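You operate a simulated robot arm through the tools that you are given. There is no shell and no other tool. Be economical: measure what you need, move in short steps, check, and stop when the job is done.

You run a simulated two-armed robot. Do the job below in one go: nothing can be reset, and whatever is moved stays where it is left.

JOB
Put the purple sponge on the low shelf under the drawer. Fetch the bottle pack from the low shelf under the drawer and set it on the blue tray. Turn the side tap knob to on. Fetch the cashew bag and stand it on top of the oat bar carton on the capper end of the filling bench. Put the yogurt white tub from the top of the side table on the steel table left of the grey juicer and the olives white tub on the top of the right unit. Fetch the small juice bottle from the top of the side table and stand it on the deck over the service door. Stack the tofu green pack from the top of the side table on top of the pasta green pack. Any order will do. Set down upright: bottle pack, cashew bag, small juice bottle.

Only the result counts: the job must be done as asked and must still hold three seconds after the hand-in. Knocking over, shifting, dropping, spilling or breaking anything else fails it.

ROBOT AND FRAMES
Two 7-joint arms with two-finger parallel grippers on one trunk, on a base that drives. Base frame: it is fixed to the floor where the robot stands at the start and does not move with it; the origin is under the middle of the robot, x ahead of it, y to its left, z up. Lengths are in m, angles in rad, forces in N, time in s.
The left shoulder is at the start at [0.02, 0.138, 1.55], the right one opposite. Each reaches about 0.671 m from its shoulder. Places, roughly: blue tray (30x20x3 cm) [0.8, -0.2, 0.8]; bottle pack (18x6x17 cm) [0.4, 0, 0.3]; cashew bag [-0.75, 0, 0.75]; deck over the service door [0.1, 6.9, 0.7]; green pack [4.25, 7.75, 0.75]; low shelf under the drawer [0.8, -0.1, 0.2]; oat bar carton [-1, 0, 0.75]; purple sponge (6x9x3 cm) [0.5, 0.1, 0.8]; side tap knob [-0.3, -0.1, 1.1]; small juice bottle [4.25, 8, 0.75]; steel table left of the grey juicer [4.1, 6, 0.7]; top of the right unit [1.2, 3.6, 0.7]; white tub [4.25, 7.25, 0.75]. Payload 1.57 kg a hand.
The TCP of each hand is the grasp point between the finger pads, 0.03 m short of the fingertips. In the tool frame z runs along the fingers and y along their closing line. Largest opening 0.08 m; finger width 0.017, thickness 0.012; the body of the gripper, 0.04 by 0.082 m, starts 0.08 m behind the TCP.
Orientation is that of the tool frame in the base frame, as a unit quaternion [x, y, z, w]. With the fingers straight down and closing along the base's y, the tool's x points along the base's -x, its y along +y and its z along -z.

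CONTROLS
- The arms move only by the tool drive_tool. It takes "left_commands", "right_commands" or both (then of equal length, played together; a hand with none holds still); each is a list of rows, each a list of 7 numbers: the shift along the base's x, y, z in m, then the turn, a rotation vector about the base's x, y, z in rad, then the gripper command, from -1 (fully open) to 1 (shut), values between in proportion. In form: [[x, y, z, ax, ay, az, hand], ...]. A call has 1 to 20 rows; each row shifts and turns the commanded pose from where the row before left it. Rows are played at 5 a second. More than 0.05 m and 0.15 rad between two rows, or a gripper value outside its range, and nothing of the call is played. Where a pose cannot be reached the arm comes as near as it can. A force on the tool above 40 N (or 10 N above the force at the start of the call, whichever is more), or a blocked arm, ends the call early, and 0.2 s more pass. The fingers move at their own pace (about 0.045 m/s each) and stop on an object; they squeeze with about 31 N. The grip force told is the motor's: it shows also when the fingers shut on nothing. Time passes only in rows, and 0.2 s behind the last, so rows that do not move let the fingers close. It gives the time, the measured TCP pose, the force on the tool (base axes), the opening and the grip force at its end, in the units of the frame above (readings bear some noise), with the torque about the TCP (base axes, N m) and any sound that the robot's microphone picked up, and new pictures: "show" is both (left out), scene, wrist or none (wrist: the cameras of the hands that moved).
- Cameras (640 x 400 px; columns grow to the right, rows downward): "scene" is now at [0.1404, -0.0758, 1.4297]; the picture's right is [-0.87, -0.50, 0.00], its down [-0.31, 0.54, -0.79] and it looks along [0.39, -0.68, -0.62] (base axes); focal length 214 px, centre (320, 200). "left" rides on the left gripper at [0.072, 0.007, -0.122] in its tool frame; the picture's right is [-0.09, 1.00, 0.00], its down [-0.84, -0.08, -0.54] and it looks along [-0.54, -0.05, 0.84] (tool axes); focal length 238 px, centre (320, 200). "right" rides on the right gripper at [0.072, -0.007, -0.122] in its tool frame; the picture's right is [0.09, 1.00, 0.00], its down [-0.84, 0.08, -0.54] and it looks along [-0.54, 0.05, 0.84] (tool axes); focal length 238 px, centre (320, 200). There is no depth. A picture from a camera that has moved, and an enlarged one, comes with that camera's place and axes in the base frame and with its lens.
- slide_trunk(by): slides the trunk up (or, below 0, down) by that many m; the arms and the scene camera ride with it, the base frame stays. It gives what a move gives, with no picture.
- base_move(legs): drives the robot by 1 to 6 legs, each [ahead, left, turn to the left] in m, m and rad, along the robot's own axes; the way and the turn of a leg run together, so that a leg with both is an arc; at most 1.5 m and 3.142 rad a leg. The arms and the cameras ride along, it lands a little off, and it stops where it bumps. It gives what a move gives, and a new picture of the scene camera.
- pan_tilt(pan, tilt): turns the head with the scene camera to pan (to the left, within 1.047 rad either way) and tilt (down, from -0.506 to 1.204), counted from straight ahead of the robot. It gives what a move gives, and a new picture of the scene camera.
- enlarge(camera, box): a new picture of the part [left, top, right, bottom] of that camera's present view, enlarged. No time passes.
- sign_off(): hands the job in; it is judged then, once.

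Work in short steps. Places have to be worked out from the pictures, the camera data and where the tool is seen: move nearer, look again, correct. Check each grasp and each placing, and mend what went wrong. You have 217 turns and 260 pictures in all, those below and enlarged ones among them. Open the grippers and draw the arms clear of the work before you hand the job in, unless the task says otherwise; then end with one line.

The tools are called after "Request:" as name(argument=value, ...) on one line, values as JSON. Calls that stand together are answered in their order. drive_tool: Moves the arms, as the interface text tells. Its arguments: {"type":"object","properties":{"left_commands":{"type":"array"},"right_commands":{"type":"array"},"show":{"type":"string","enum":["both","scene","wrist","none"]}},"required":[]} The other tools are called the same way: slide_trunk (by) slides the trunk up or down; base_move (legs) drives the base; pan_tilt (pan, tilt) turns the head that bears the scene camera; enlarge (camera, box) takes an enlarged picture of a part of a camera's view; sign_off () hands the job in.

At the start:

```text
time: 0.0
left_eef_pos: [0.3477, -0.0372, 1.4218]
left_ee_rot: [-0.001, 1.0, 0.0, 0.0]
left_contact_force: [0.6, 0.2, 0.1]
left_ft_torque: [-0.01, -0.01, 0.03]
left_finger_gap: 0.08
left_grip_force: 0.0
right_eef_pos: [0.2286, -0.3664, 1.39]
right_ee_rot: [0.004, 0.998, 0.006, -0.057]
right_contact_force: [-0.2, -0.2, 0.0]
right_ft_torque: [-0.02, 0.02, -0.03]
right_finger_gap: 0.0798
right_grip_force: 0.0
trunk travel left (down, up): [-0.925, 0.315]
robot x, y, heading: [-0.0004, -0.0008, -0.003]
head pan, tilt: [-1.051, 0.667]
```

scene: 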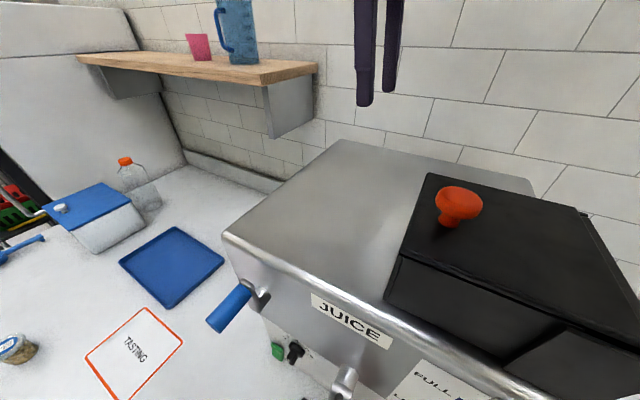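
right: 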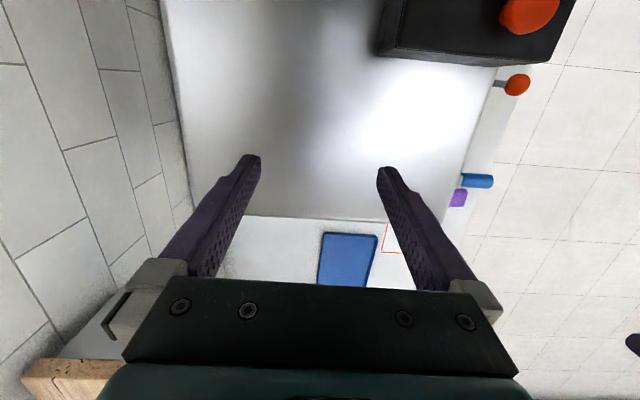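
left: 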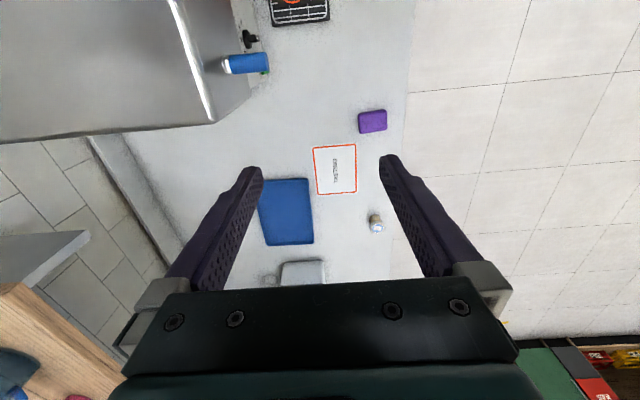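

The picture shows a bench with a juicer/filling machine, the blue tray and a wall to the right. I look around with the head first.

Request:
pan_tilt(pan=-0.3, tilt=0.8)

Request:
pan_tilt(pan=0.7, tilt=0.5)

```text
time: 1.1
left_eef_pos: [0.3478, -0.0379, 1.4212]
left_ee_rot: [0.0, 1.0, 0.0, 0.001]
left_contact_force: [-0.6, -0.9, -0.2]
left_ft_torque: [0.01, 0.01, 0.01]
left_finger_gap: 0.0802
left_grip_force: 0.0
right_eef_pos: [0.2285, -0.3659, 1.3888]
right_ee_rot: [0.005, 0.998, 0.006, -0.057]
right_contact_force: [-0.3, -0.5, -0.6]
right_ft_torque: [0.0, -0.04, 0.02]
right_finger_gap: 0.0799
right_grip_force: 0.0
trunk travel left (down, up): [-0.925, 0.315]
robot x, y, heading: [0.0002, -0.0009, 0.001]
head pan, tilt: [-0.3, 0.799]
camera scene: at [0.1746, -0.0249, 1.4186], right [-0.3, -0.95, 0.0], down [-0.68, 0.21, -0.7], along [0.67, -0.21, -0.72], focal length 214 px, centre (320, 200)
```

scene: 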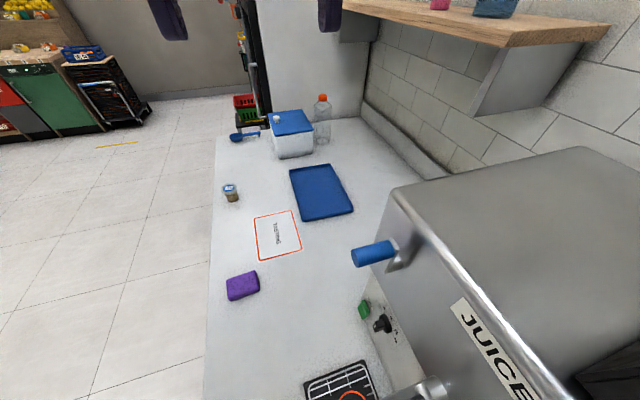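

```text
time: 2.4
left_eef_pos: [0.3474, -0.0361, 1.4216]
left_ee_rot: [0.0, 1.0, 0.001, 0.0]
left_contact_force: [-0.1, -0.1, 0.2]
left_ft_torque: [0.01, 0.0, 0.0]
left_finger_gap: 0.0798
left_grip_force: 0.1
right_eef_pos: [0.2284, -0.3659, 1.3887]
right_ee_rot: [0.005, 0.998, 0.007, -0.057]
right_contact_force: [0.4, -0.5, 0.0]
right_ft_torque: [-0.04, 0.01, 0.03]
right_finger_gap: 0.0797
right_grip_force: 0.1
trunk travel left (down, up): [-0.925, 0.315]
robot x, y, heading: [0.001, -0.0016, -0.002]
head pan, tilt: [0.7, 0.499]
camera scene: at [0.1672, 0.0575, 1.4445], right [0.64, -0.77, 0.0], down [-0.37, -0.31, -0.88], along [0.67, 0.56, -0.48], focal length 214 px, centre (320, 200)
```

scene: 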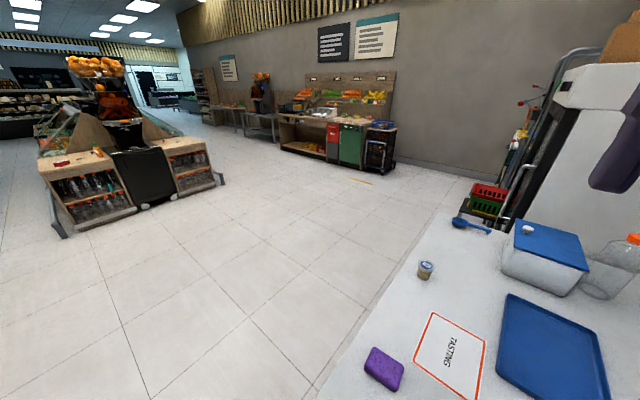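

Request:
pan_tilt(pan=0.0, tilt=1.2)

Request:
pan_tilt(pan=1.047, tilt=1.1)

Request:
pan_tilt(pan=-1.047, tilt=1.15)

```text
time: 3.4
left_eef_pos: [0.3474, -0.0371, 1.4214]
left_ee_rot: [-0.001, 1.0, -0.001, -0.001]
left_contact_force: [-0.8, 0.2, -0.2]
left_ft_torque: [0.02, 0.01, 0.02]
left_finger_gap: 0.0797
left_grip_force: 0.0
right_eef_pos: [0.2278, -0.3669, 1.3909]
right_ee_rot: [0.005, 0.998, 0.006, -0.057]
right_contact_force: [0.3, 0.4, -0.6]
right_ft_torque: [-0.01, -0.01, 0.0]
right_finger_gap: 0.0799
right_grip_force: 0.0
trunk travel left (down, up): [-0.925, 0.315]
robot x, y, heading: [-0.0012, -0.0002, -0.001]
head pan, tilt: [0.0, 1.201]
camera scene: at [0.1535, -0.001, 1.3909], right [0.0, -1.0, 0.0], down [-0.93, 0.0, -0.36], along [0.36, 0.0, -0.93], focal length 214 px, centre (320, 200)
```

scene: 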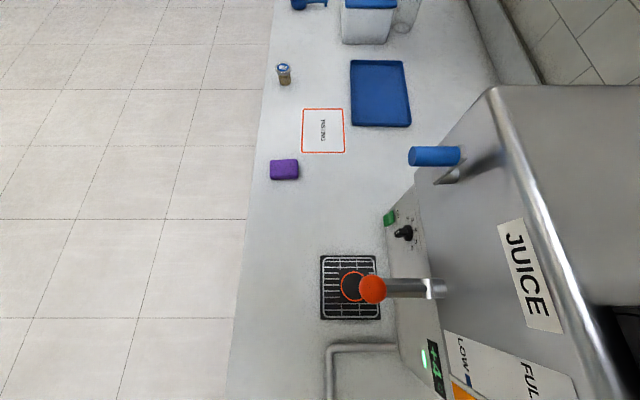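

```text
time: 4.7
left_eef_pos: [0.347, -0.0378, 1.4219]
left_ee_rot: [0.0, 1.0, 0.0, 0.0]
left_contact_force: [-0.2, 0.4, -0.7]
left_ft_torque: [-0.01, 0.0, 0.0]
left_finger_gap: 0.0801
left_grip_force: 0.2
right_eef_pos: [0.2289, -0.3673, 1.3887]
right_ee_rot: [0.005, 0.998, 0.006, -0.057]
right_contact_force: [0.6, -0.1, 0.7]
right_ft_torque: [0.03, -0.04, 0.0]
right_finger_gap: 0.08
right_grip_force: 0.1
trunk travel left (down, up): [-0.925, 0.315]
robot x, y, heading: [0.0009, -0.0015, -0.001]
head pan, tilt: [1.047, 1.1]
camera scene: at [0.1292, 0.0536, 1.3968], right [0.87, -0.5, 0.0], down [-0.45, -0.77, -0.45], along [0.23, 0.39, -0.89], focal length 214 px, centre (320, 200)
```

scene: 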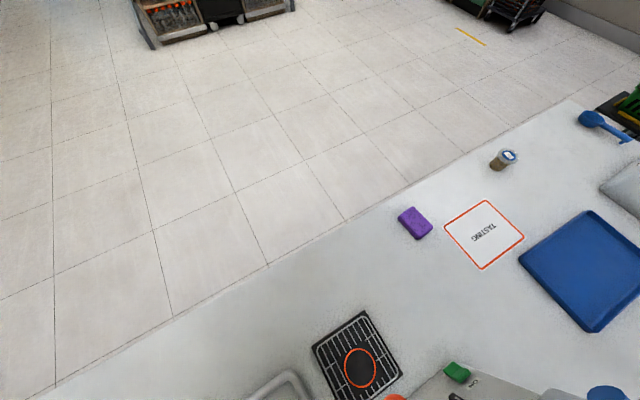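

```text
time: 6.7
left_eef_pos: [0.3479, -0.037, 1.4219]
left_ee_rot: [0.0, 1.0, 0.0, 0.0]
left_contact_force: [0.2, 0.0, 0.0]
left_ft_torque: [0.0, 0.02, -0.01]
left_finger_gap: 0.0799
left_grip_force: 0.0
right_eef_pos: [0.2283, -0.3665, 1.3902]
right_ee_rot: [0.004, 0.998, 0.006, -0.058]
right_contact_force: [0.0, -0.5, -0.4]
right_ft_torque: [-0.01, -0.03, 0.0]
right_finger_gap: 0.0801
right_grip_force: 0.0
trunk travel left (down, up): [-0.925, 0.315]
robot x, y, heading: [0.0013, 0.001, -0.002]
head pan, tilt: [-1.047, 1.15]
camera scene: at [0.1274, -0.0526, 1.3937], right [-0.87, -0.5, 0.0], down [-0.46, 0.79, -0.41], along [0.2, -0.35, -0.91], focal length 214 px, centre (320, 200)
```

scene: 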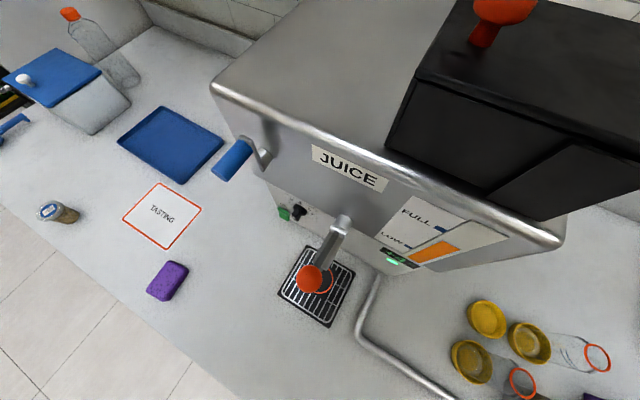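

The robot appears to hang above the bench (its edge lies at y≈0.21). I drive left, out over the open floor, and turn to face the bench.

Request:
base_move(legs=[[0, 0.9, 0], [0, 0, -1.571]])

Request:
pan_tilt(pan=0, tilt=0.7)

```text
time: 15.3
left_eef_pos: [-0.0365, 0.5462, 1.4217]
left_ee_rot: [0.712, 0.702, 0.001, 0.0]
left_contact_force: [-0.7, -0.3, -0.9]
left_ft_torque: [0.02, 0.01, 0.01]
left_finger_gap: 0.0799
left_grip_force: 0.0
right_eef_pos: [-0.3644, 0.6698, 1.3901]
right_ee_rot: [0.714, 0.698, 0.046, -0.036]
right_contact_force: [0.5, -0.5, 0.1]
right_ft_torque: [-0.03, -0.01, -0.03]
right_finger_gap: 0.0801
right_grip_force: 0.1
trunk travel left (down, up): [-0.925, 0.315]
robot x, y, heading: [0.0041, 0.8926, -1.583]
head pan, tilt: [-1.047, 1.15]
camera scene: at [-0.0506, 0.7638, 1.3937], right [-0.49, 0.87, 0.0], down [0.8, 0.45, -0.41], along [-0.36, -0.2, -0.91], focal length 214 px, centre (320, 200)
```

scene: 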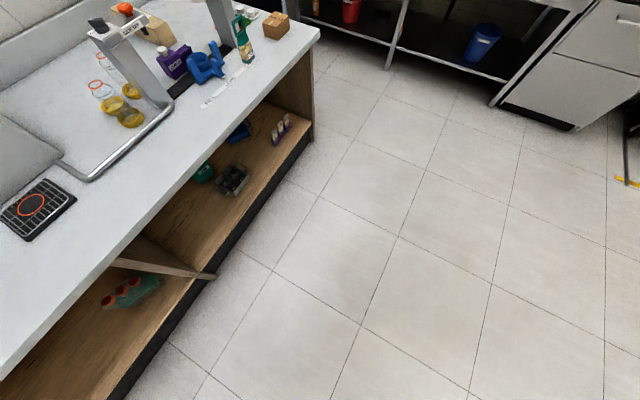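

```text
time: 16.6
left_eef_pos: [-0.0369, 0.5475, 1.4225]
left_ee_rot: [0.711, 0.703, 0.0, 0.0]
left_contact_force: [-0.2, 0.6, -0.1]
left_ft_torque: [0.04, 0.0, 0.0]
left_finger_gap: 0.0802
left_grip_force: 0.0
right_eef_pos: [-0.3641, 0.6717, 1.3909]
right_ee_rot: [0.714, 0.698, 0.046, -0.037]
right_contact_force: [-0.4, 0.1, -0.7]
right_ft_torque: [-0.01, 0.03, -0.03]
right_finger_gap: 0.0803
right_grip_force: 0.1
trunk travel left (down, up): [-0.925, 0.315]
robot x, y, heading: [0.003, 0.8916, -1.588]
head pan, tilt: [0.0, 0.7]
camera scene: at [0.0002, 0.7079, 1.4268], right [-1.0, 0.01, 0.0], down [0.01, 0.64, -0.76], along [-0.01, -0.76, -0.64], focal length 214 px, centre (320, 200)
```

scene: 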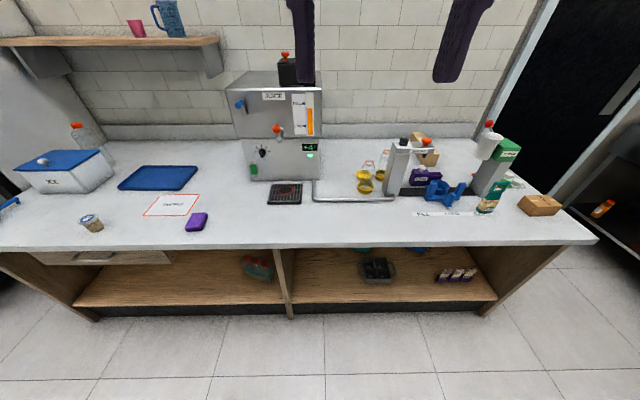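

The robot now faces the bench over open floor. I enlarge both halves to identify the items.

Request:
enlarge(camera="scene", box=[0, 100, 320, 300])

Request:
enlarge(camera="scene", box=[320, 110, 620, 300])

```text
2.00 times, centred on (160, 200) of scene
camera zoom: at [0.0002, 0.7079, 1.4268], right [-1.0, 0.01, 0.0], down [0.01, 0.64, -0.76], along [-0.01, -0.76, -0.64], focal length 429 px, centre (640, 200)
```

zoom: 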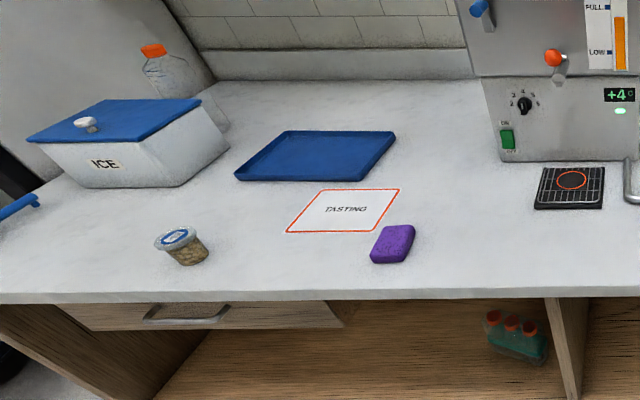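

```text
2.11 times, centred on (470, 205) of scene
camera zoom: at [0.0002, 0.7079, 1.4268], right [-1.0, 0.01, 0.0], down [0.01, 0.64, -0.76], along [-0.01, -0.76, -0.64], focal length 452 px, centre (4, 190)
```

zoom: 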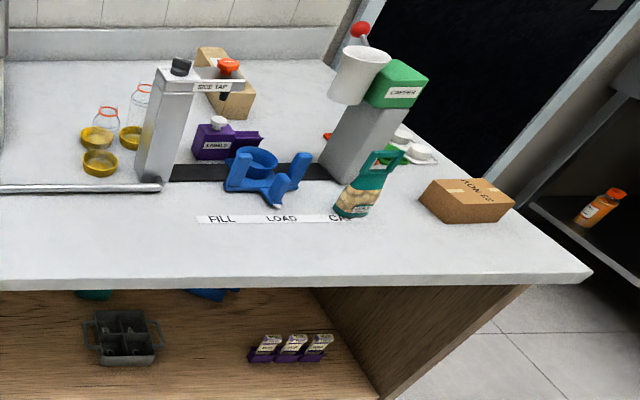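

I go left to about x=0.45 and lower the trunk to look into the low shelf.

Request:
base_move(legs=[[0, 0.45, 0.012]])

Request:
slide_trunk(by=-0.75)

Request:
pan_tilt(pan=0, tilt=0.5)

```text
time: 19.3
left_eef_pos: [0.4087, 0.543, 1.4219]
left_ee_rot: [0.706, 0.708, 0.0, 0.0]
left_contact_force: [-0.2, -0.3, -0.6]
left_ft_torque: [-0.02, -0.01, 0.0]
left_finger_gap: 0.0801
left_grip_force: 0.0
right_eef_pos: [0.079, 0.6626, 1.3893]
right_ee_rot: [0.708, 0.703, 0.046, -0.037]
right_contact_force: [-0.2, -0.3, -0.7]
right_ft_torque: [0.0, 0.0, 0.02]
right_finger_gap: 0.0801
right_grip_force: 0.1
trunk travel left (down, up): [-0.925, 0.315]
robot x, y, heading: [0.446, 0.8875, -1.57]
head pan, tilt: [0.0, 0.7]
camera scene: at [0.4431, 0.7051, 1.4268], right [-1.0, 0.0, 0.0], down [0.0, 0.64, -0.76], along [0.0, -0.76, -0.64], focal length 214 px, centre (320, 200)
```

scene: 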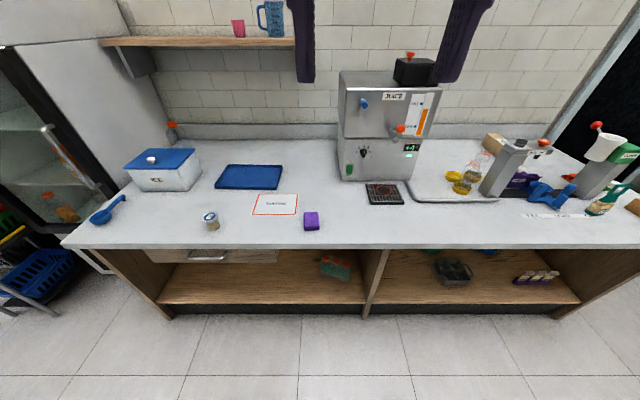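

```text
refused: -0.75 is not a number from -0.4 to 0.4
```

```text
time: 20.0
left_eef_pos: [0.4082, 0.5437, 1.4231]
left_ee_rot: [0.706, 0.708, 0.0, -0.001]
left_contact_force: [0.7, -0.1, 0.2]
left_ft_torque: [0.0, -0.01, -0.03]
left_finger_gap: 0.08
left_grip_force: 0.1
right_eef_pos: [0.0797, 0.6629, 1.3886]
right_ee_rot: [0.71, 0.702, 0.046, -0.037]
right_contact_force: [1.5, 0.0, 0.5]
right_ft_torque: [0.05, 0.0, 0.02]
right_finger_gap: 0.08
right_grip_force: 0.1
trunk travel left (down, up): [-0.925, 0.315]
robot x, y, heading: [0.4437, 0.8883, -1.572]
head pan, tilt: [0.0, 0.499]
camera scene: at [0.4431, 0.699, 1.4445], right [-1.0, 0.0, 0.0], down [0.0, 0.48, -0.88], along [0.0, -0.88, -0.48], focal length 214 px, centre (320, 200)
```

scene: 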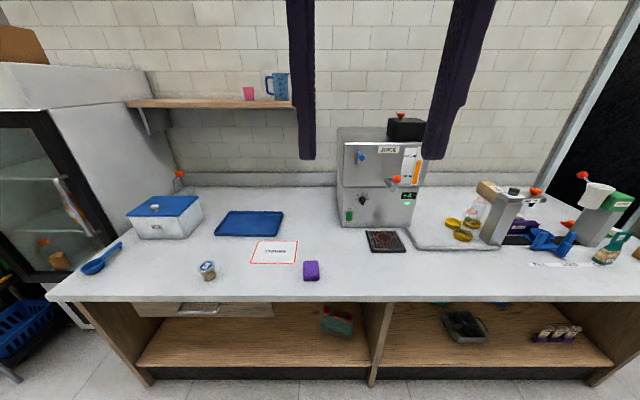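

Sponge judged at about (0.48, 0.09, 0.8). I drive ahead so the left hand comes above it, then lower the trunk.

Request:
base_move(legs=[[0.42, 0.07, 0]])

Request:
slide_trunk(by=-0.35)

Request:
drive_tool(left_commands=[[0, 0.02, 0, 0, 0, 0, -1], [0, 0.02, 0, 0, 0, 0, -1]])

```text
time: 22.6
left_eef_pos: [0.4748, 0.1282, 1.4228]
left_ee_rot: [0.708, 0.706, 0.0, 0.0]
left_contact_force: [-0.2, 0.2, 0.0]
left_ft_torque: [0.02, 0.02, -0.03]
left_finger_gap: 0.0799
left_grip_force: 0.2
right_eef_pos: [0.1467, 0.2486, 1.3892]
right_ee_rot: [0.711, 0.701, 0.046, -0.036]
right_contact_force: [-0.2, -0.1, 0.2]
right_ft_torque: [0.02, 0.0, -0.03]
right_finger_gap: 0.08
right_grip_force: 0.0
trunk travel left (down, up): [-0.925, 0.315]
robot x, y, heading: [0.5119, 0.478, -1.577]
head pan, tilt: [0.0, 0.499]
camera scene: at [0.5112, 0.2833, 1.4445], right [-1.0, 0.0, 0.0], down [0.0, 0.48, -0.88], along [0.0, -0.88, -0.48], focal length 214 px, centre (320, 200)
```

scene: 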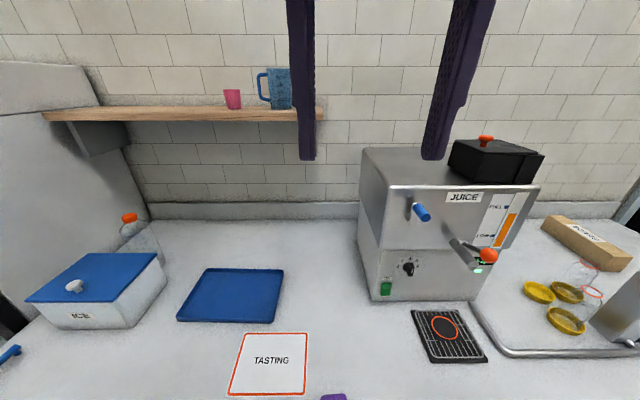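

```text
time: 26.0
left_eef_pos: [0.4768, 0.128, 1.0721]
left_ee_rot: [0.709, 0.706, -0.001, 0.0]
left_contact_force: [-1.2, 0.0, -0.2]
left_ft_torque: [-0.01, 0.01, -0.01]
left_finger_gap: 0.0798
left_grip_force: 0.1
right_eef_pos: [0.1467, 0.2482, 1.0407]
right_ee_rot: [0.71, 0.702, 0.046, -0.036]
right_contact_force: [0.0, 0.3, 0.3]
right_ft_torque: [0.02, 0.0, -0.03]
right_finger_gap: 0.0799
right_grip_force: 0.0
trunk travel left (down, up): [-0.575, 0.665]
robot x, y, heading: [0.5114, 0.4767, -1.573]
head pan, tilt: [0.0, 0.499]
```

```text
time: 26.6
left_eef_pos: [0.476, 0.1688, 1.071]
left_ee_rot: [0.708, 0.706, -0.001, -0.001]
left_contact_force: [-0.2, 0.0, -0.4]
left_ft_torque: [-0.01, -0.01, -0.01]
left_finger_gap: 0.08
left_grip_force: 0.0
right_eef_pos: [0.1474, 0.2477, 1.0397]
right_ee_rot: [0.711, 0.701, 0.046, -0.036]
right_contact_force: [-0.1, -0.4, 0.2]
right_ft_torque: [0.01, 0.01, 0.01]
right_finger_gap: 0.0799
right_grip_force: 0.0
trunk travel left (down, up): [-0.575, 0.665]
robot x, y, heading: [0.5147, 0.475, -1.571]
head pan, tilt: [0.0, 0.499]
camera scene: at [0.5112, 0.2833, 1.0945], right [-1.0, 0.0, 0.0], down [0.0, 0.48, -0.88], along [0.0, -0.88, -0.48], focal length 214 px, centre (320, 200)
camera left: at [0.4836, 0.2407, 1.1921], right [1.0, -0.09, 0.0], down [-0.08, -0.84, 0.54], along [-0.05, -0.54, -0.84], focal length 238 px, centre (320, 200)
```

scene: 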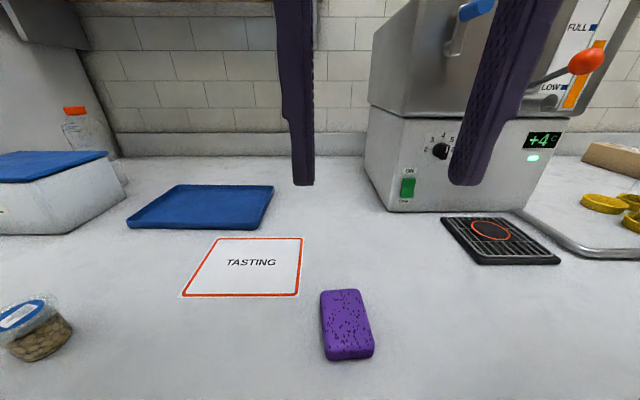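
left: 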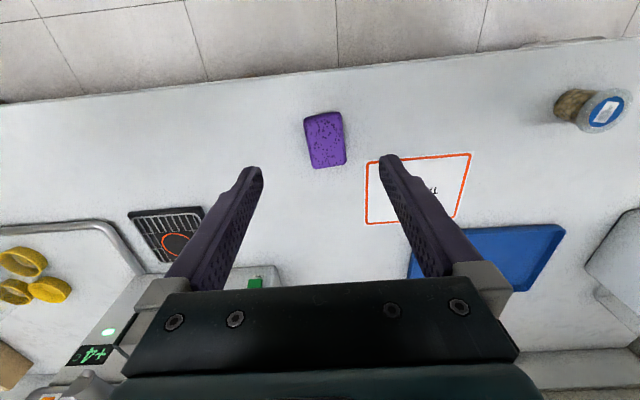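

Sponge centre is at about (0.478, 0.114). I tilt the left hand 0.6 rad (fingers forward-down) so it can later reach into the shelf, and descend above it.

Request:
drive_tool(left_commands=[[0, -0.01, -0.04, -0.15, 0, 0, -1], [0, -0.01, -0.04, -0.15, 0, 0, -1], [0, -0.01, -0.04, -0.15, 0, 0, -1], [0, -0.01, -0.04, -0.15, 0, 0, -1], [0.002, -0.007, -0.03, 0, 0, 0, -1]])

```text
time: 27.2
left_eef_pos: [0.4751, 0.1483, 1.012]
left_ee_rot: [0.699, 0.705, -0.095, 0.081]
left_contact_force: [-0.8, -14.0, 22.5]
left_ft_torque: [4.19, -0.15, 0.26]
left_finger_gap: 0.0802
left_grip_force: 0.0
right_eef_pos: [0.146, 0.2486, 1.0395]
right_ee_rot: [0.71, 0.702, 0.046, -0.037]
right_contact_force: [0.0, -0.2, -0.5]
right_ft_torque: [0.01, 0.02, 0.01]
right_finger_gap: 0.0799
right_grip_force: 0.0
trunk travel left (down, up): [-0.575, 0.665]
robot x, y, heading: [0.5117, 0.4745, -1.575]
head pan, tilt: [0.0, 0.499]
stopped in row 2 (left hand): the force on the tool passed its limit at 91 N (the readings are from after the stop); the commanded pose is now the measured one
camera scene: at [0.5107, 0.2839, 1.0913], right [-1.0, 0.01, 0.0], down [0.0, 0.51, -0.86], along [-0.01, -0.86, -0.51], focal length 214 px, centre (320, 200)
camera left: at [0.4836, 0.2492, 1.1126], right [1.0, -0.08, 0.0], down [-0.06, -0.68, 0.73], along [-0.06, -0.73, -0.68], focal length 238 px, centre (320, 200)
```

scene: 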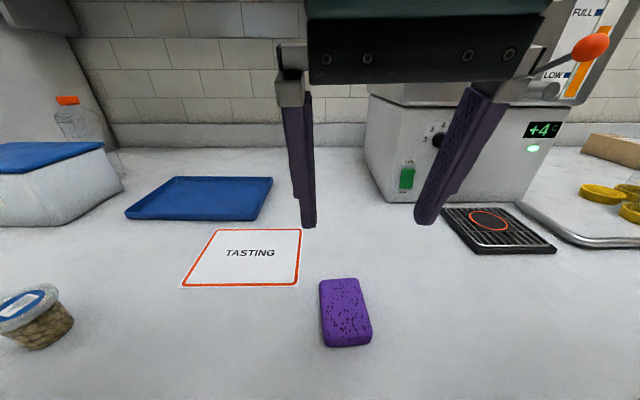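
left: 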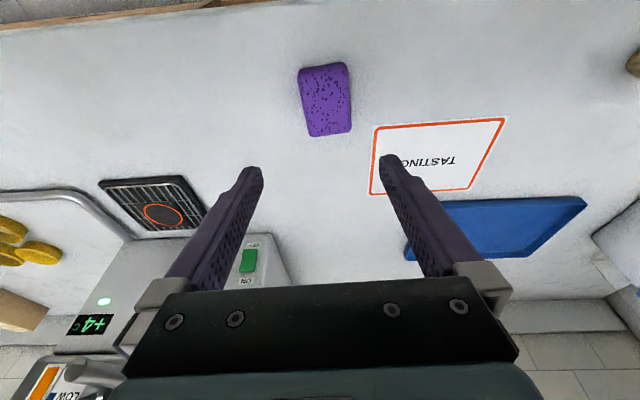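

The hand's back touched the head. I move the hand forward off the head, then back the base off to get more room.

Request:
drive_tool(left_commands=[[0, -0.04, -0.02, 0, 0, 0, -1], [0, -0.04, -0.03, 0, 0, 0, -1], [0, -0.03, -0.03, 0, 0, 0, -1]], show="none")

Request:
base_move(legs=[[-0.12, 0, 0]])

```text
time: 28.0
left_eef_pos: [0.4731, 0.0397, 0.9296]
left_ee_rot: [0.701, 0.703, -0.092, 0.082]
left_contact_force: [0.1, 0.0, -0.5]
left_ft_torque: [0.01, 0.0, 0.04]
left_finger_gap: 0.08
left_grip_force: 0.2
right_eef_pos: [0.1467, 0.2482, 1.041]
right_ee_rot: [0.711, 0.701, 0.046, -0.036]
right_contact_force: [-0.6, 0.0, 0.8]
right_ft_torque: [0.0, 0.03, 0.01]
right_finger_gap: 0.0797
right_grip_force: 0.1
trunk travel left (down, up): [-0.575, 0.665]
robot x, y, heading: [0.5179, 0.4745, -1.573]
head pan, tilt: [0.0, 0.499]
```

```text
time: 29.2
left_eef_pos: [0.4752, 0.1588, 0.931]
left_ee_rot: [0.7, 0.704, -0.093, 0.082]
left_contact_force: [0.8, 0.1, 0.7]
left_ft_torque: [-0.02, -0.01, -0.03]
left_finger_gap: 0.0801
left_grip_force: 0.1
right_eef_pos: [0.1465, 0.3667, 1.039]
right_ee_rot: [0.71, 0.702, 0.047, -0.037]
right_contact_force: [0.4, -0.6, 0.1]
right_ft_torque: [-0.02, 0.01, -0.02]
right_finger_gap: 0.0799
right_grip_force: 0.0
trunk travel left (down, up): [-0.575, 0.665]
robot x, y, heading: [0.5167, 0.5951, -1.572]
head pan, tilt: [0.0, 0.499]
camera scene: at [0.5117, 0.4027, 1.0945], right [-1.0, 0.0, 0.0], down [0.0, 0.48, -0.88], along [0.0, -0.88, -0.48], focal length 214 px, centre (320, 200)
```

scene: 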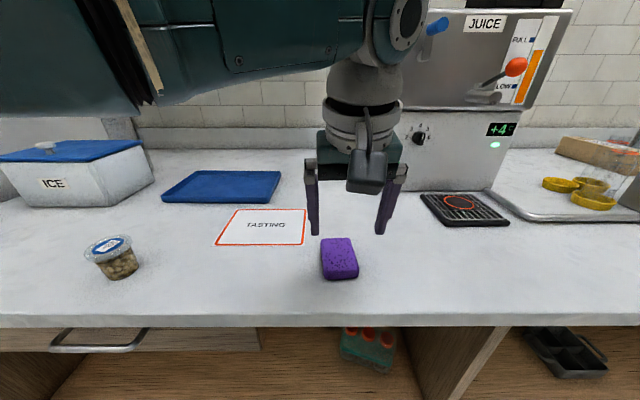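

Clear view now. I finish tilting and descend toward the sponge.

Request:
drive_tool(left_commands=[[0, -0.01, -0.03, -0.15, 0, 0, -1], [0.002, -0.02, -0.03, -0.15, 0, 0, -1], [0, -0.01, -0.025, 0, 0, 0, -1]])

```text
time: 30.0
left_eef_pos: [0.4965, 0.11, 0.8403]
left_ee_rot: [0.671, 0.69, -0.187, 0.196]
left_contact_force: [0.7, 1.0, 0.6]
left_ft_torque: [-0.01, 0.05, 0.01]
left_finger_gap: 0.0799
left_grip_force: 0.1
right_eef_pos: [0.1484, 0.3675, 1.0395]
right_ee_rot: [0.71, 0.702, 0.045, -0.037]
right_contact_force: [0.7, -0.6, -0.2]
right_ft_torque: [0.0, -0.02, 0.01]
right_finger_gap: 0.0801
right_grip_force: 0.1
trunk travel left (down, up): [-0.575, 0.665]
robot x, y, heading: [0.5185, 0.5977, -1.571]
head pan, tilt: [0.0, 0.499]
camera scene: at [0.5067, 0.4019, 1.097], right [-1.0, 0.06, 0.0], down [0.03, 0.45, -0.89], along [-0.05, -0.89, -0.46], focal length 214 px, centre (320, 200)
camera left: at [0.4994, 0.2354, 0.9066], right [1.0, -0.05, 0.05], down [-0.07, -0.43, 0.9], along [-0.02, -0.9, -0.43], focal length 238 px, centre (320, 200)
```

scene: 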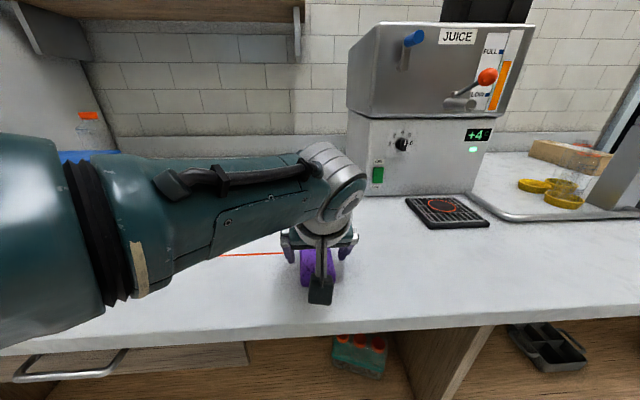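
left: 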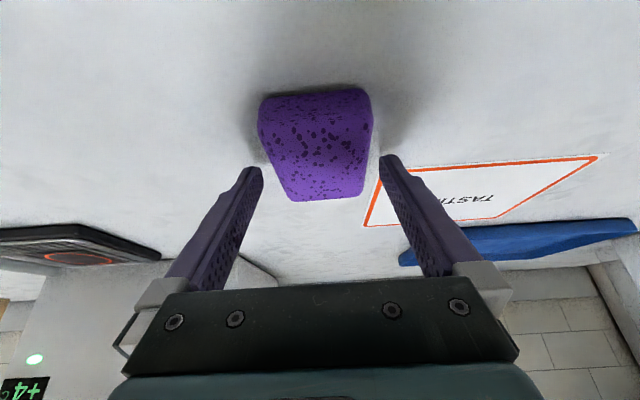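

The sponge sits centred between the fingers. I lower gently.

Request:
drive_tool(left_commands=[[0, 0.005, -0.015, 0, 0, 0, -1], [0, 0.0, -0.01, 0, 0, 0, -1]])

```text
time: 30.5
left_eef_pos: [0.5029, 0.1101, 0.8301]
left_ee_rot: [0.666, 0.694, -0.191, 0.199]
left_contact_force: [-0.7, 13.5, 17.0]
left_ft_torque: [0.23, 0.73, -0.6]
left_finger_gap: 0.0794
left_grip_force: 0.1
right_eef_pos: [0.1487, 0.3685, 1.0392]
right_ee_rot: [0.71, 0.702, 0.046, -0.038]
right_contact_force: [0.3, 0.2, 0.2]
right_ft_torque: [0.02, 0.01, 0.03]
right_finger_gap: 0.0802
right_grip_force: 0.0
trunk travel left (down, up): [-0.575, 0.665]
robot x, y, heading: [0.5147, 0.5944, -1.573]
head pan, tilt: [0.0, 0.499]
stopped in row 2 (left hand): the force on the tool passed its limit at 67 N (the readings are from after the stop); the commanded pose is now the measured one
camera scene: at [0.5054, 0.4044, 1.0945], right [-1.0, 0.07, 0.0], down [0.03, 0.48, -0.88], along [-0.06, -0.87, -0.48], focal length 214 px, centre (320, 200)
camera left: at [0.5053, 0.2365, 0.895], right [1.0, -0.04, 0.05], down [-0.06, -0.43, 0.9], along [-0.01, -0.9, -0.43], focal length 238 px, centre (320, 200)
```

scene: 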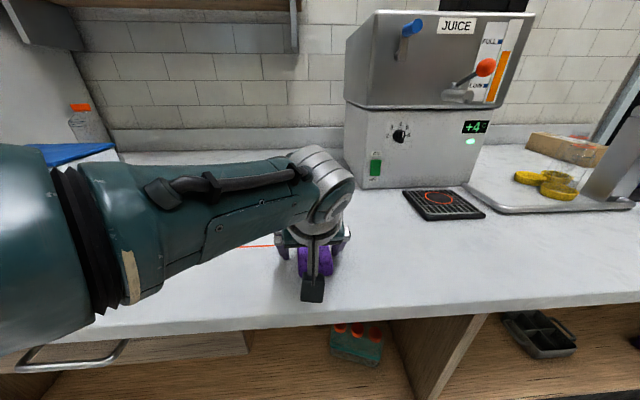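
left: 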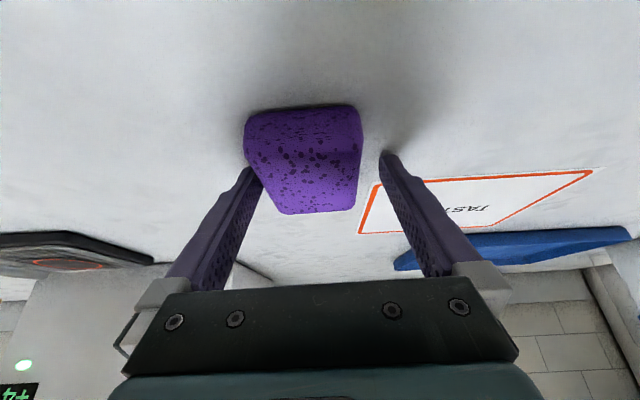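

A finger sits against the sponge's edge and the arm seems to press on the head. I lift, shift the base right so the sponge lies in front of the left shoulder, and re-aim.

Request:
drive_tool(left_commands=[[0, 0, 0.03, 0, 0, 0, -1], [0, 0, 0.03, 0, 0, 0, -1]], show="none")

Request:
base_move(legs=[[0, -0.15, 0]])

Request:
drive_tool(left_commands=[[0.04, 0, 0, 0, 0, 0, -1], [0.04, 0, 0, 0, 0, 0, -1], [0.04, 0, 0, 0, 0, 0, -1]], show="wrist")

```text
time: 31.1
left_eef_pos: [0.5026, 0.1083, 0.8891]
left_ee_rot: [0.667, 0.692, -0.192, 0.2]
left_contact_force: [0.4, 0.8, -0.7]
left_ft_torque: [0.0, 0.01, -0.01]
left_finger_gap: 0.08
left_grip_force: 0.1
right_eef_pos: [0.1462, 0.3664, 1.0402]
right_ee_rot: [0.71, 0.702, 0.048, -0.037]
right_contact_force: [1.0, -0.1, 0.0]
right_ft_torque: [-0.03, 0.02, -0.01]
right_finger_gap: 0.0799
right_grip_force: 0.0
trunk travel left (down, up): [-0.575, 0.665]
robot x, y, heading: [0.5137, 0.591, -1.575]
head pan, tilt: [0.0, 0.499]
```

```text
time: 32.4
left_eef_pos: [0.3527, 0.1104, 0.888]
left_ee_rot: [0.666, 0.693, -0.191, 0.2]
left_contact_force: [0.8, 0.0, 1.1]
left_ft_torque: [0.02, -0.01, 0.03]
left_finger_gap: 0.08
left_grip_force: 0.0
right_eef_pos: [-0.0033, 0.3662, 1.039]
right_ee_rot: [0.71, 0.702, 0.046, -0.037]
right_contact_force: [0.1, 0.9, -0.7]
right_ft_torque: [0.03, 0.01, -0.03]
right_finger_gap: 0.08
right_grip_force: 0.0
trunk travel left (down, up): [-0.575, 0.665]
robot x, y, heading: [0.3659, 0.5951, -1.572]
head pan, tilt: [0.0, 0.499]
camera scene: at [0.3613, 0.403, 1.0945], right [-1.0, 0.0, 0.0], down [0.0, 0.48, -0.88], along [0.0, -0.88, -0.48], focal length 214 px, centre (320, 200)
```

scene: 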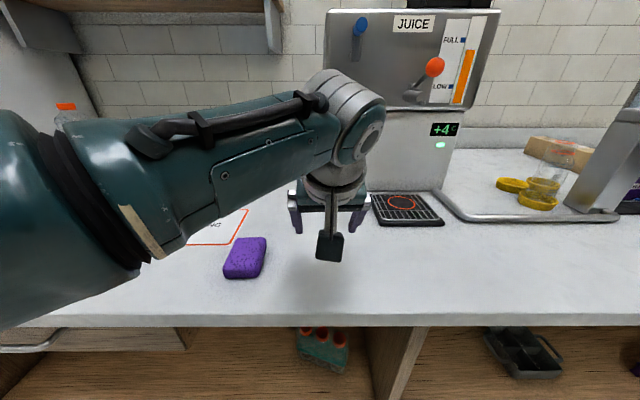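

```text
time: 33.2
left_eef_pos: [0.4726, 0.1118, 0.8874]
left_ee_rot: [0.666, 0.693, -0.19, 0.2]
left_contact_force: [-0.5, -0.2, 0.2]
left_ft_torque: [-0.01, -0.02, 0.0]
left_finger_gap: 0.08
left_grip_force: 0.0
right_eef_pos: [-0.0026, 0.3678, 1.0395]
right_ee_rot: [0.71, 0.702, 0.046, -0.037]
right_contact_force: [0.5, -0.2, 0.5]
right_ft_torque: [0.02, 0.02, 0.01]
right_finger_gap: 0.0797
right_grip_force: 0.1
trunk travel left (down, up): [-0.575, 0.665]
robot x, y, heading: [0.3651, 0.5934, -1.571]
head pan, tilt: [0.0, 0.499]
camera left: at [0.4754, 0.2371, 0.9532], right [1.0, -0.04, 0.05], down [-0.06, -0.43, 0.9], along [-0.01, -0.9, -0.43], focal length 238 px, centre (320, 200)
```

left: 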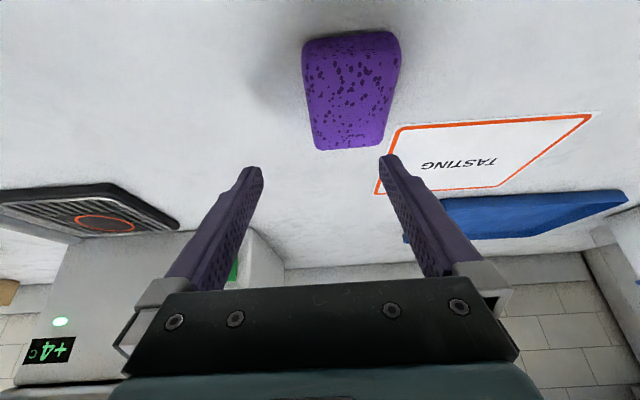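

Sponge now at about (0.496, 0.134), top near 0.83. I move over it and descend.

Request:
drive_tool(left_commands=[[0.022, 0.02, -0.02, 0, 0, 0, -1], [0, 0, -0.02, 0, 0, 0, -1], [0, 0, -0.012, 0, 0, 0, -1]], show="wrist")

```text
time: 34.0
left_eef_pos: [0.4952, 0.1302, 0.8363]
left_ee_rot: [0.667, 0.692, -0.19, 0.2]
left_contact_force: [-0.4, 0.0, -1.0]
left_ft_torque: [-0.01, 0.04, -0.02]
left_finger_gap: 0.0801
left_grip_force: 0.0
right_eef_pos: [-0.0021, 0.3673, 1.0393]
right_ee_rot: [0.709, 0.702, 0.046, -0.037]
right_contact_force: [-0.1, 0.2, -0.2]
right_ft_torque: [0.01, 0.03, 0.0]
right_finger_gap: 0.08
right_grip_force: 0.2
trunk travel left (down, up): [-0.575, 0.665]
robot x, y, heading: [0.3615, 0.5963, -1.57]
head pan, tilt: [0.0, 0.499]
camera left: at [0.4971, 0.2554, 0.9013], right [1.0, -0.04, 0.05], down [-0.06, -0.42, 0.9], along [-0.01, -0.9, -0.43], focal length 238 px, centre (320, 200)
```

left: 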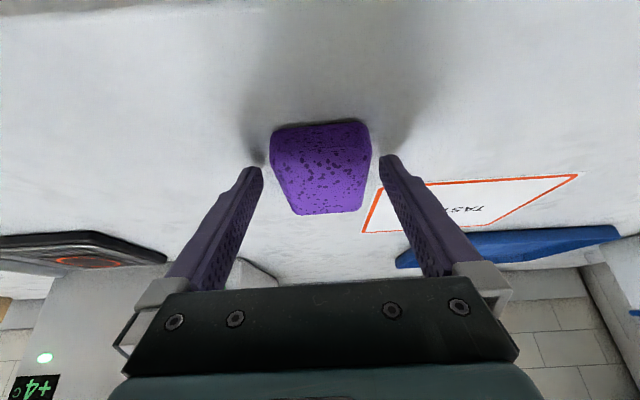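

Centred, no contact. A little lower, then close.

Request:
drive_tool(left_commands=[[0, 0, -0.007, 0, 0, 0, -1], [0, 0, -0.005, 0, 0, 0, -1], [0, 0, 0, 0, 0, 0, 1], [0, 0, 0, 0, 0, 0, 1], [0, 0, 0, 0, 0, 0, 1], [0, 0, 0, 0, 0, 0, 1]], show="wrist")

```text
time: 34.6
left_eef_pos: [0.4937, 0.1291, 0.8292]
left_ee_rot: [0.666, 0.691, -0.195, 0.202]
left_contact_force: [1.7, -0.1, 1.7]
left_ft_torque: [0.06, 0.08, -0.06]
left_finger_gap: 0.0675
left_grip_force: 3.3
right_eef_pos: [-0.0015, 0.3677, 1.0398]
right_ee_rot: [0.71, 0.702, 0.047, -0.037]
right_contact_force: [-0.2, 0.0, -0.3]
right_ft_torque: [0.0, 0.0, -0.03]
right_finger_gap: 0.08
right_grip_force: 0.1
trunk travel left (down, up): [-0.575, 0.665]
robot x, y, heading: [0.3682, 0.5928, -1.577]
head pan, tilt: [0.0, 0.499]
stopped in row 3 (left hand): the force on the tool passed its limit at 50 N (the readings are from after the stop); the commanded pose is now the measured one
camera left: at [0.497, 0.2546, 0.8936], right [1.0, -0.04, 0.05], down [-0.06, -0.42, 0.91], along [-0.01, -0.91, -0.42], focal length 238 px, centre (320, 200)
```

left: 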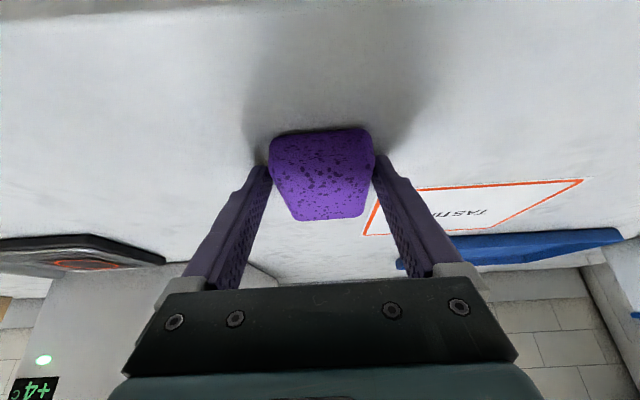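

The tips touched the table (≈0.80). I raise 3 mm and close.

Request:
drive_tool(left_commands=[[0, 0, 0.003, 0, 0, 0, 0], [0, 0, 0, 0, 0, 0, 1], [0, 0, 0, 0, 0, 0, 1], [0, 0, 0, 0, 0, 0, 1], [0, 0, 0, 0, 0, 0, 1]], show="none")

Request:
drive_tool(left_commands=[[0, 0, 0.03, 0, 0, 0, 1], [0, 0.03, 0.03, 0, 0, 0, 1], [0, 0.04, 0.02, 0, 0, 0, 1], [0, 0.04, 0.0, 0, 0, 0, 1]])

```text
time: 35.9
left_eef_pos: [0.4939, 0.1282, 0.8327]
left_ee_rot: [0.666, 0.691, -0.195, 0.201]
left_contact_force: [0.7, 0.6, -0.4]
left_ft_torque: [0.01, -0.01, 0.03]
left_finger_gap: 0.0585
left_grip_force: 30.6
right_eef_pos: [-0.0021, 0.3674, 1.04]
right_ee_rot: [0.71, 0.702, 0.047, -0.037]
right_contact_force: [-0.2, 0.0, -0.2]
right_ft_torque: [0.0, -0.02, -0.01]
right_finger_gap: 0.0798
right_grip_force: 0.1
trunk travel left (down, up): [-0.575, 0.665]
robot x, y, heading: [0.3659, 0.5958, -1.569]
head pan, tilt: [0.0, 0.499]
```

```text
time: 36.9
left_eef_pos: [0.4957, 0.2403, 0.9124]
left_ee_rot: [0.665, 0.692, -0.194, 0.202]
left_contact_force: [0.3, -0.2, -0.4]
left_ft_torque: [0.01, -0.03, 0.01]
left_finger_gap: 0.0
left_grip_force: 20.9
right_eef_pos: [-0.0026, 0.3691, 1.0395]
right_ee_rot: [0.71, 0.702, 0.046, -0.037]
right_contact_force: [-0.5, 0.2, -0.4]
right_ft_torque: [-0.04, 0.01, -0.01]
right_finger_gap: 0.0799
right_grip_force: 0.0
trunk travel left (down, up): [-0.575, 0.665]
robot x, y, heading: [0.3613, 0.5969, -1.569]
head pan, tilt: [0.0, 0.499]
camera scene: at [0.3615, 0.4036, 1.0944], right [-1.0, 0.0, 0.0], down [0.0, 0.48, -0.88], along [0.0, -0.88, -0.48], focal length 214 px, centre (320, 200)
camera left: at [0.497, 0.3659, 0.9759], right [1.0, -0.04, 0.05], down [-0.06, -0.42, 0.91], along [-0.01, -0.91, -0.42], focal length 238 px, centre (320, 200)
```

scene: 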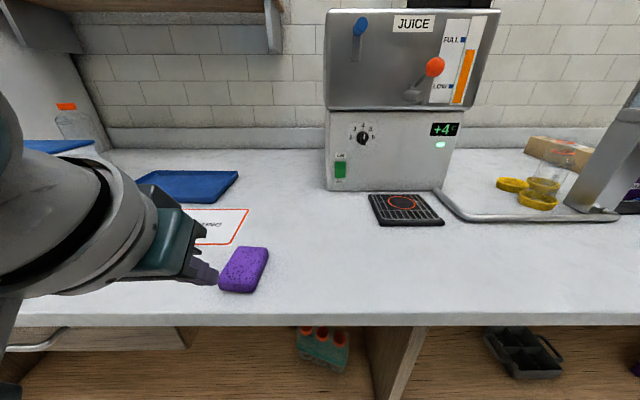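
left: 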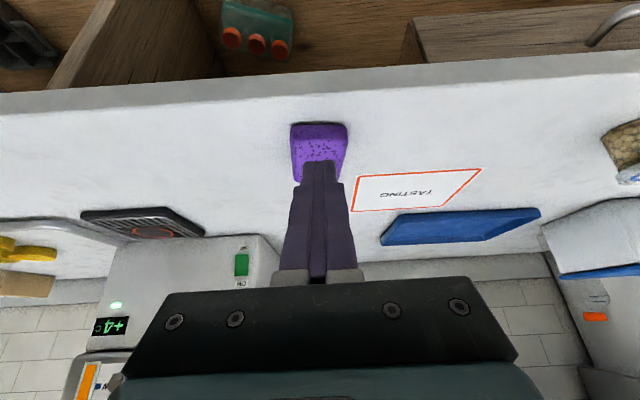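

It slipped out: the grip was only on the sponge's upper rim, so the table is lower than I thought. I reopen, go back and descend further.

Request:
drive_tool(left_commands=[[0, -0.01, 0, 0, 0, 0, -1], [0, -0.03, 0, 0, 0, 0, -1], [0, -0.04, -0.02, 0, 0, 0, -1], [0, -0.02, -0.03, 0, 0, 0, -1], [0, 0, -0.025, 0, 0, 0, -1]], show="wrist")

```text
time: 38.0
left_eef_pos: [0.4921, 0.1362, 0.8381]
left_ee_rot: [0.666, 0.691, -0.195, 0.203]
left_contact_force: [-0.5, 0.9, 0.8]
left_ft_torque: [-0.01, -0.01, 0.01]
left_finger_gap: 0.0801
left_grip_force: 0.0
right_eef_pos: [-0.0026, 0.3679, 1.0401]
right_ee_rot: [0.71, 0.702, 0.046, -0.038]
right_contact_force: [-0.2, 0.0, 0.1]
right_ft_torque: [-0.02, 0.0, -0.02]
right_finger_gap: 0.0798
right_grip_force: 0.1
trunk travel left (down, up): [-0.575, 0.665]
robot x, y, heading: [0.3644, 0.5942, -1.571]
head pan, tilt: [0.0, 0.499]
camera left: at [0.4951, 0.2623, 0.9014], right [1.0, -0.04, 0.05], down [-0.06, -0.42, 0.91], along [-0.02, -0.91, -0.42], focal length 238 px, centre (320, 200)
```

left: 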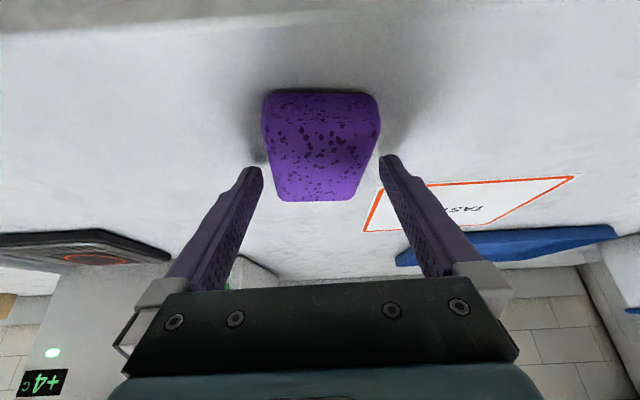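

Centred; I go slightly nearer (+y) and lower in small steps.

Request:
drive_tool(left_commands=[[0, 0.012, -0.005, 0, 0, 0, -1], [0, 0, -0.008, 0, 0, 0, -1], [0, 0, -0.007, 0, 0, 0, -1], [0, 0, -0.006, 0, 0, 0, -1]], show="wrist")

```text
time: 38.7
left_eef_pos: [0.4927, 0.1488, 0.8302]
left_ee_rot: [0.665, 0.691, -0.197, 0.204]
left_contact_force: [0.6, 6.1, 7.0]
left_ft_torque: [0.12, -0.31, 0.27]
left_finger_gap: 0.0799
left_grip_force: 0.0
right_eef_pos: [-0.0029, 0.3678, 1.0391]
right_ee_rot: [0.709, 0.703, 0.046, -0.038]
right_contact_force: [-0.5, 0.3, 0.4]
right_ft_torque: [0.0, 0.02, 0.01]
right_finger_gap: 0.08
right_grip_force: 0.0
trunk travel left (down, up): [-0.575, 0.665]
robot x, y, heading: [0.3655, 0.5981, -1.567]
head pan, tilt: [0.0, 0.499]
stopped in row 3 (left hand): the force on the tool passed its limit at 51 N (the readings are from after the stop); the commanded pose is now the measured one
camera left: at [0.4948, 0.2752, 0.8926], right [1.0, -0.04, 0.05], down [-0.06, -0.41, 0.91], along [-0.02, -0.91, -0.41], focal length 238 px, centre (320, 200)
```

left: 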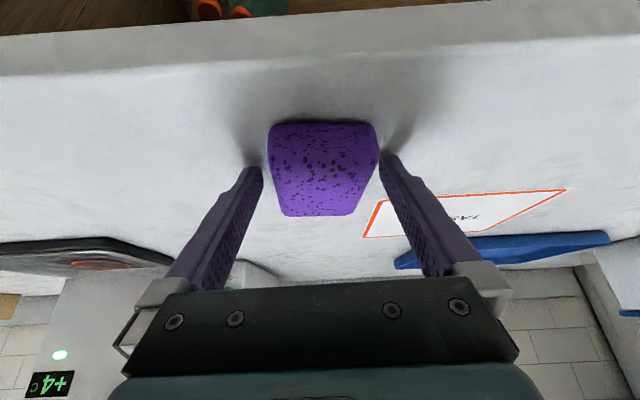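

Only the +x finger touched. To know the table height I probe bare table 9 cm to the +x side.

Request:
drive_tool(left_commands=[[0, 0, 0.025, 0, 0, 0, -1], [0.045, 0, 0.02, 0, 0, 0, -1], [0.045, 0, 0, 0, 0, 0, -1], [0, 0, -0.03, 0, 0, 0, -1], [0, 0, -0.015, 0, 0, 0, -1], [0, 0, -0.005, 0, 0, 0, -1], [0, 0, -0.005, 0, 0, 0, -1], [0, 0, -0.005, 0, 0, 0, -1], [0, 0, -0.005, 0, 0, 0, -1], [0, 0, -0.005, 0, 0, 0, -1]], show="wrist")

```text
time: 40.1
left_eef_pos: [0.5817, 0.1456, 0.8293]
left_ee_rot: [0.663, 0.69, -0.201, 0.209]
left_contact_force: [-1.1, 6.9, 7.0]
left_ft_torque: [0.15, -0.35, 0.3]
left_finger_gap: 0.0798
left_grip_force: 0.1
right_eef_pos: [-0.0013, 0.3704, 1.0399]
right_ee_rot: [0.709, 0.703, 0.046, -0.038]
right_contact_force: [0.1, -0.8, -0.1]
right_ft_torque: [0.0, 0.02, -0.02]
right_finger_gap: 0.0799
right_grip_force: 0.1
trunk travel left (down, up): [-0.575, 0.665]
robot x, y, heading: [0.3616, 0.5989, -1.575]
head pan, tilt: [0.0, 0.499]
stopped in row 7 (left hand): the force on the tool passed its limit at 50 N (the readings are from after the stop); the commanded pose is now the measured one
camera left: at [0.585, 0.2736, 0.8909], right [1.0, -0.04, 0.05], down [-0.06, -0.4, 0.92], along [-0.02, -0.92, -0.4], focal length 238 px, centre (320, 200)
```

left: 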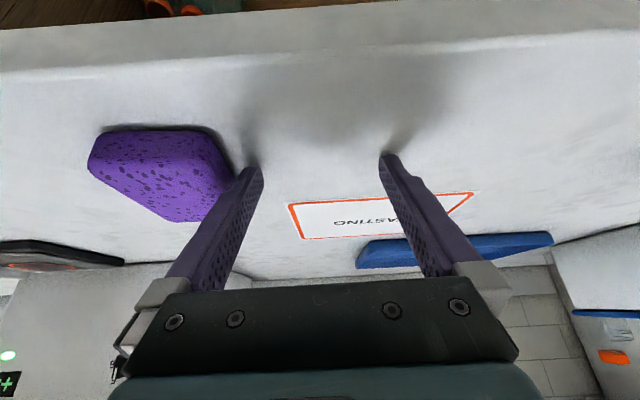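

Table is at ≈0.803, so the fingers did reach down; the tilted grip was just poor. I make the hand nearly vertical, straighten the yaw, and return above the sponge.

Request:
drive_tool(left_commands=[[0, 0, 0.03, 0.15, 0, -0.04, -1], [-0.04, 0, 0.02, 0.15, 0, 0, -1], [-0.046, 0, 0, 0.14, 0, 0, -1], [0, 0, 0, 0, 0, 0, -1]], show="wrist")

```text
refused: row 1 steps farther than a row can; nothing moved
```

Request:
drive_tool(left_commands=[[0, 0, 0.03, 0.14, 0, -0.02, -1], [-0.04, 0, 0.02, 0.14, 0, -0.02, -1], [-0.046, 0, 0, 0.14, 0, 0, -1], [0, 0, 0, 0, 0, 0, -1]], show="wrist")

```text
time: 41.1
left_eef_pos: [0.4947, 0.1442, 0.8817]
left_ee_rot: [0.706, 0.703, -0.058, 0.06]
left_contact_force: [-0.3, 0.2, -0.7]
left_ft_torque: [0.0, 0.01, -0.01]
left_finger_gap: 0.0799
left_grip_force: 0.0
right_eef_pos: [-0.0024, 0.3686, 1.0394]
right_ee_rot: [0.709, 0.703, 0.046, -0.037]
right_contact_force: [0.2, 0.7, -0.8]
right_ft_torque: [-0.02, -0.01, -0.02]
right_finger_gap: 0.0799
right_grip_force: 0.1
trunk travel left (down, up): [-0.575, 0.665]
robot x, y, heading: [0.3652, 0.5928, -1.575]
head pan, tilt: [0.0, 0.499]
camera left: at [0.5014, 0.2361, 0.9885], right [1.0, -0.09, 0.02], down [-0.08, -0.73, 0.67], along [-0.05, -0.67, -0.74], focal length 238 px, centre (320, 200)
```

left: 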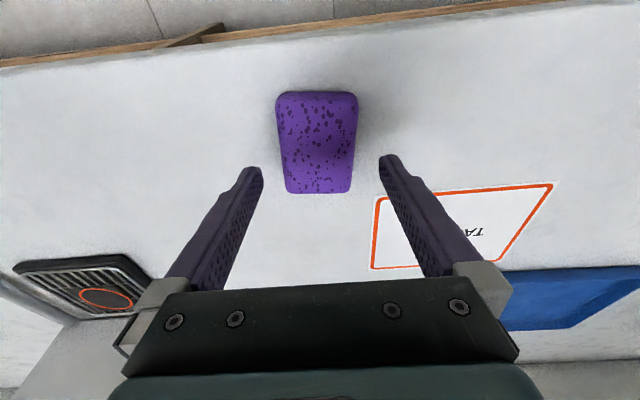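

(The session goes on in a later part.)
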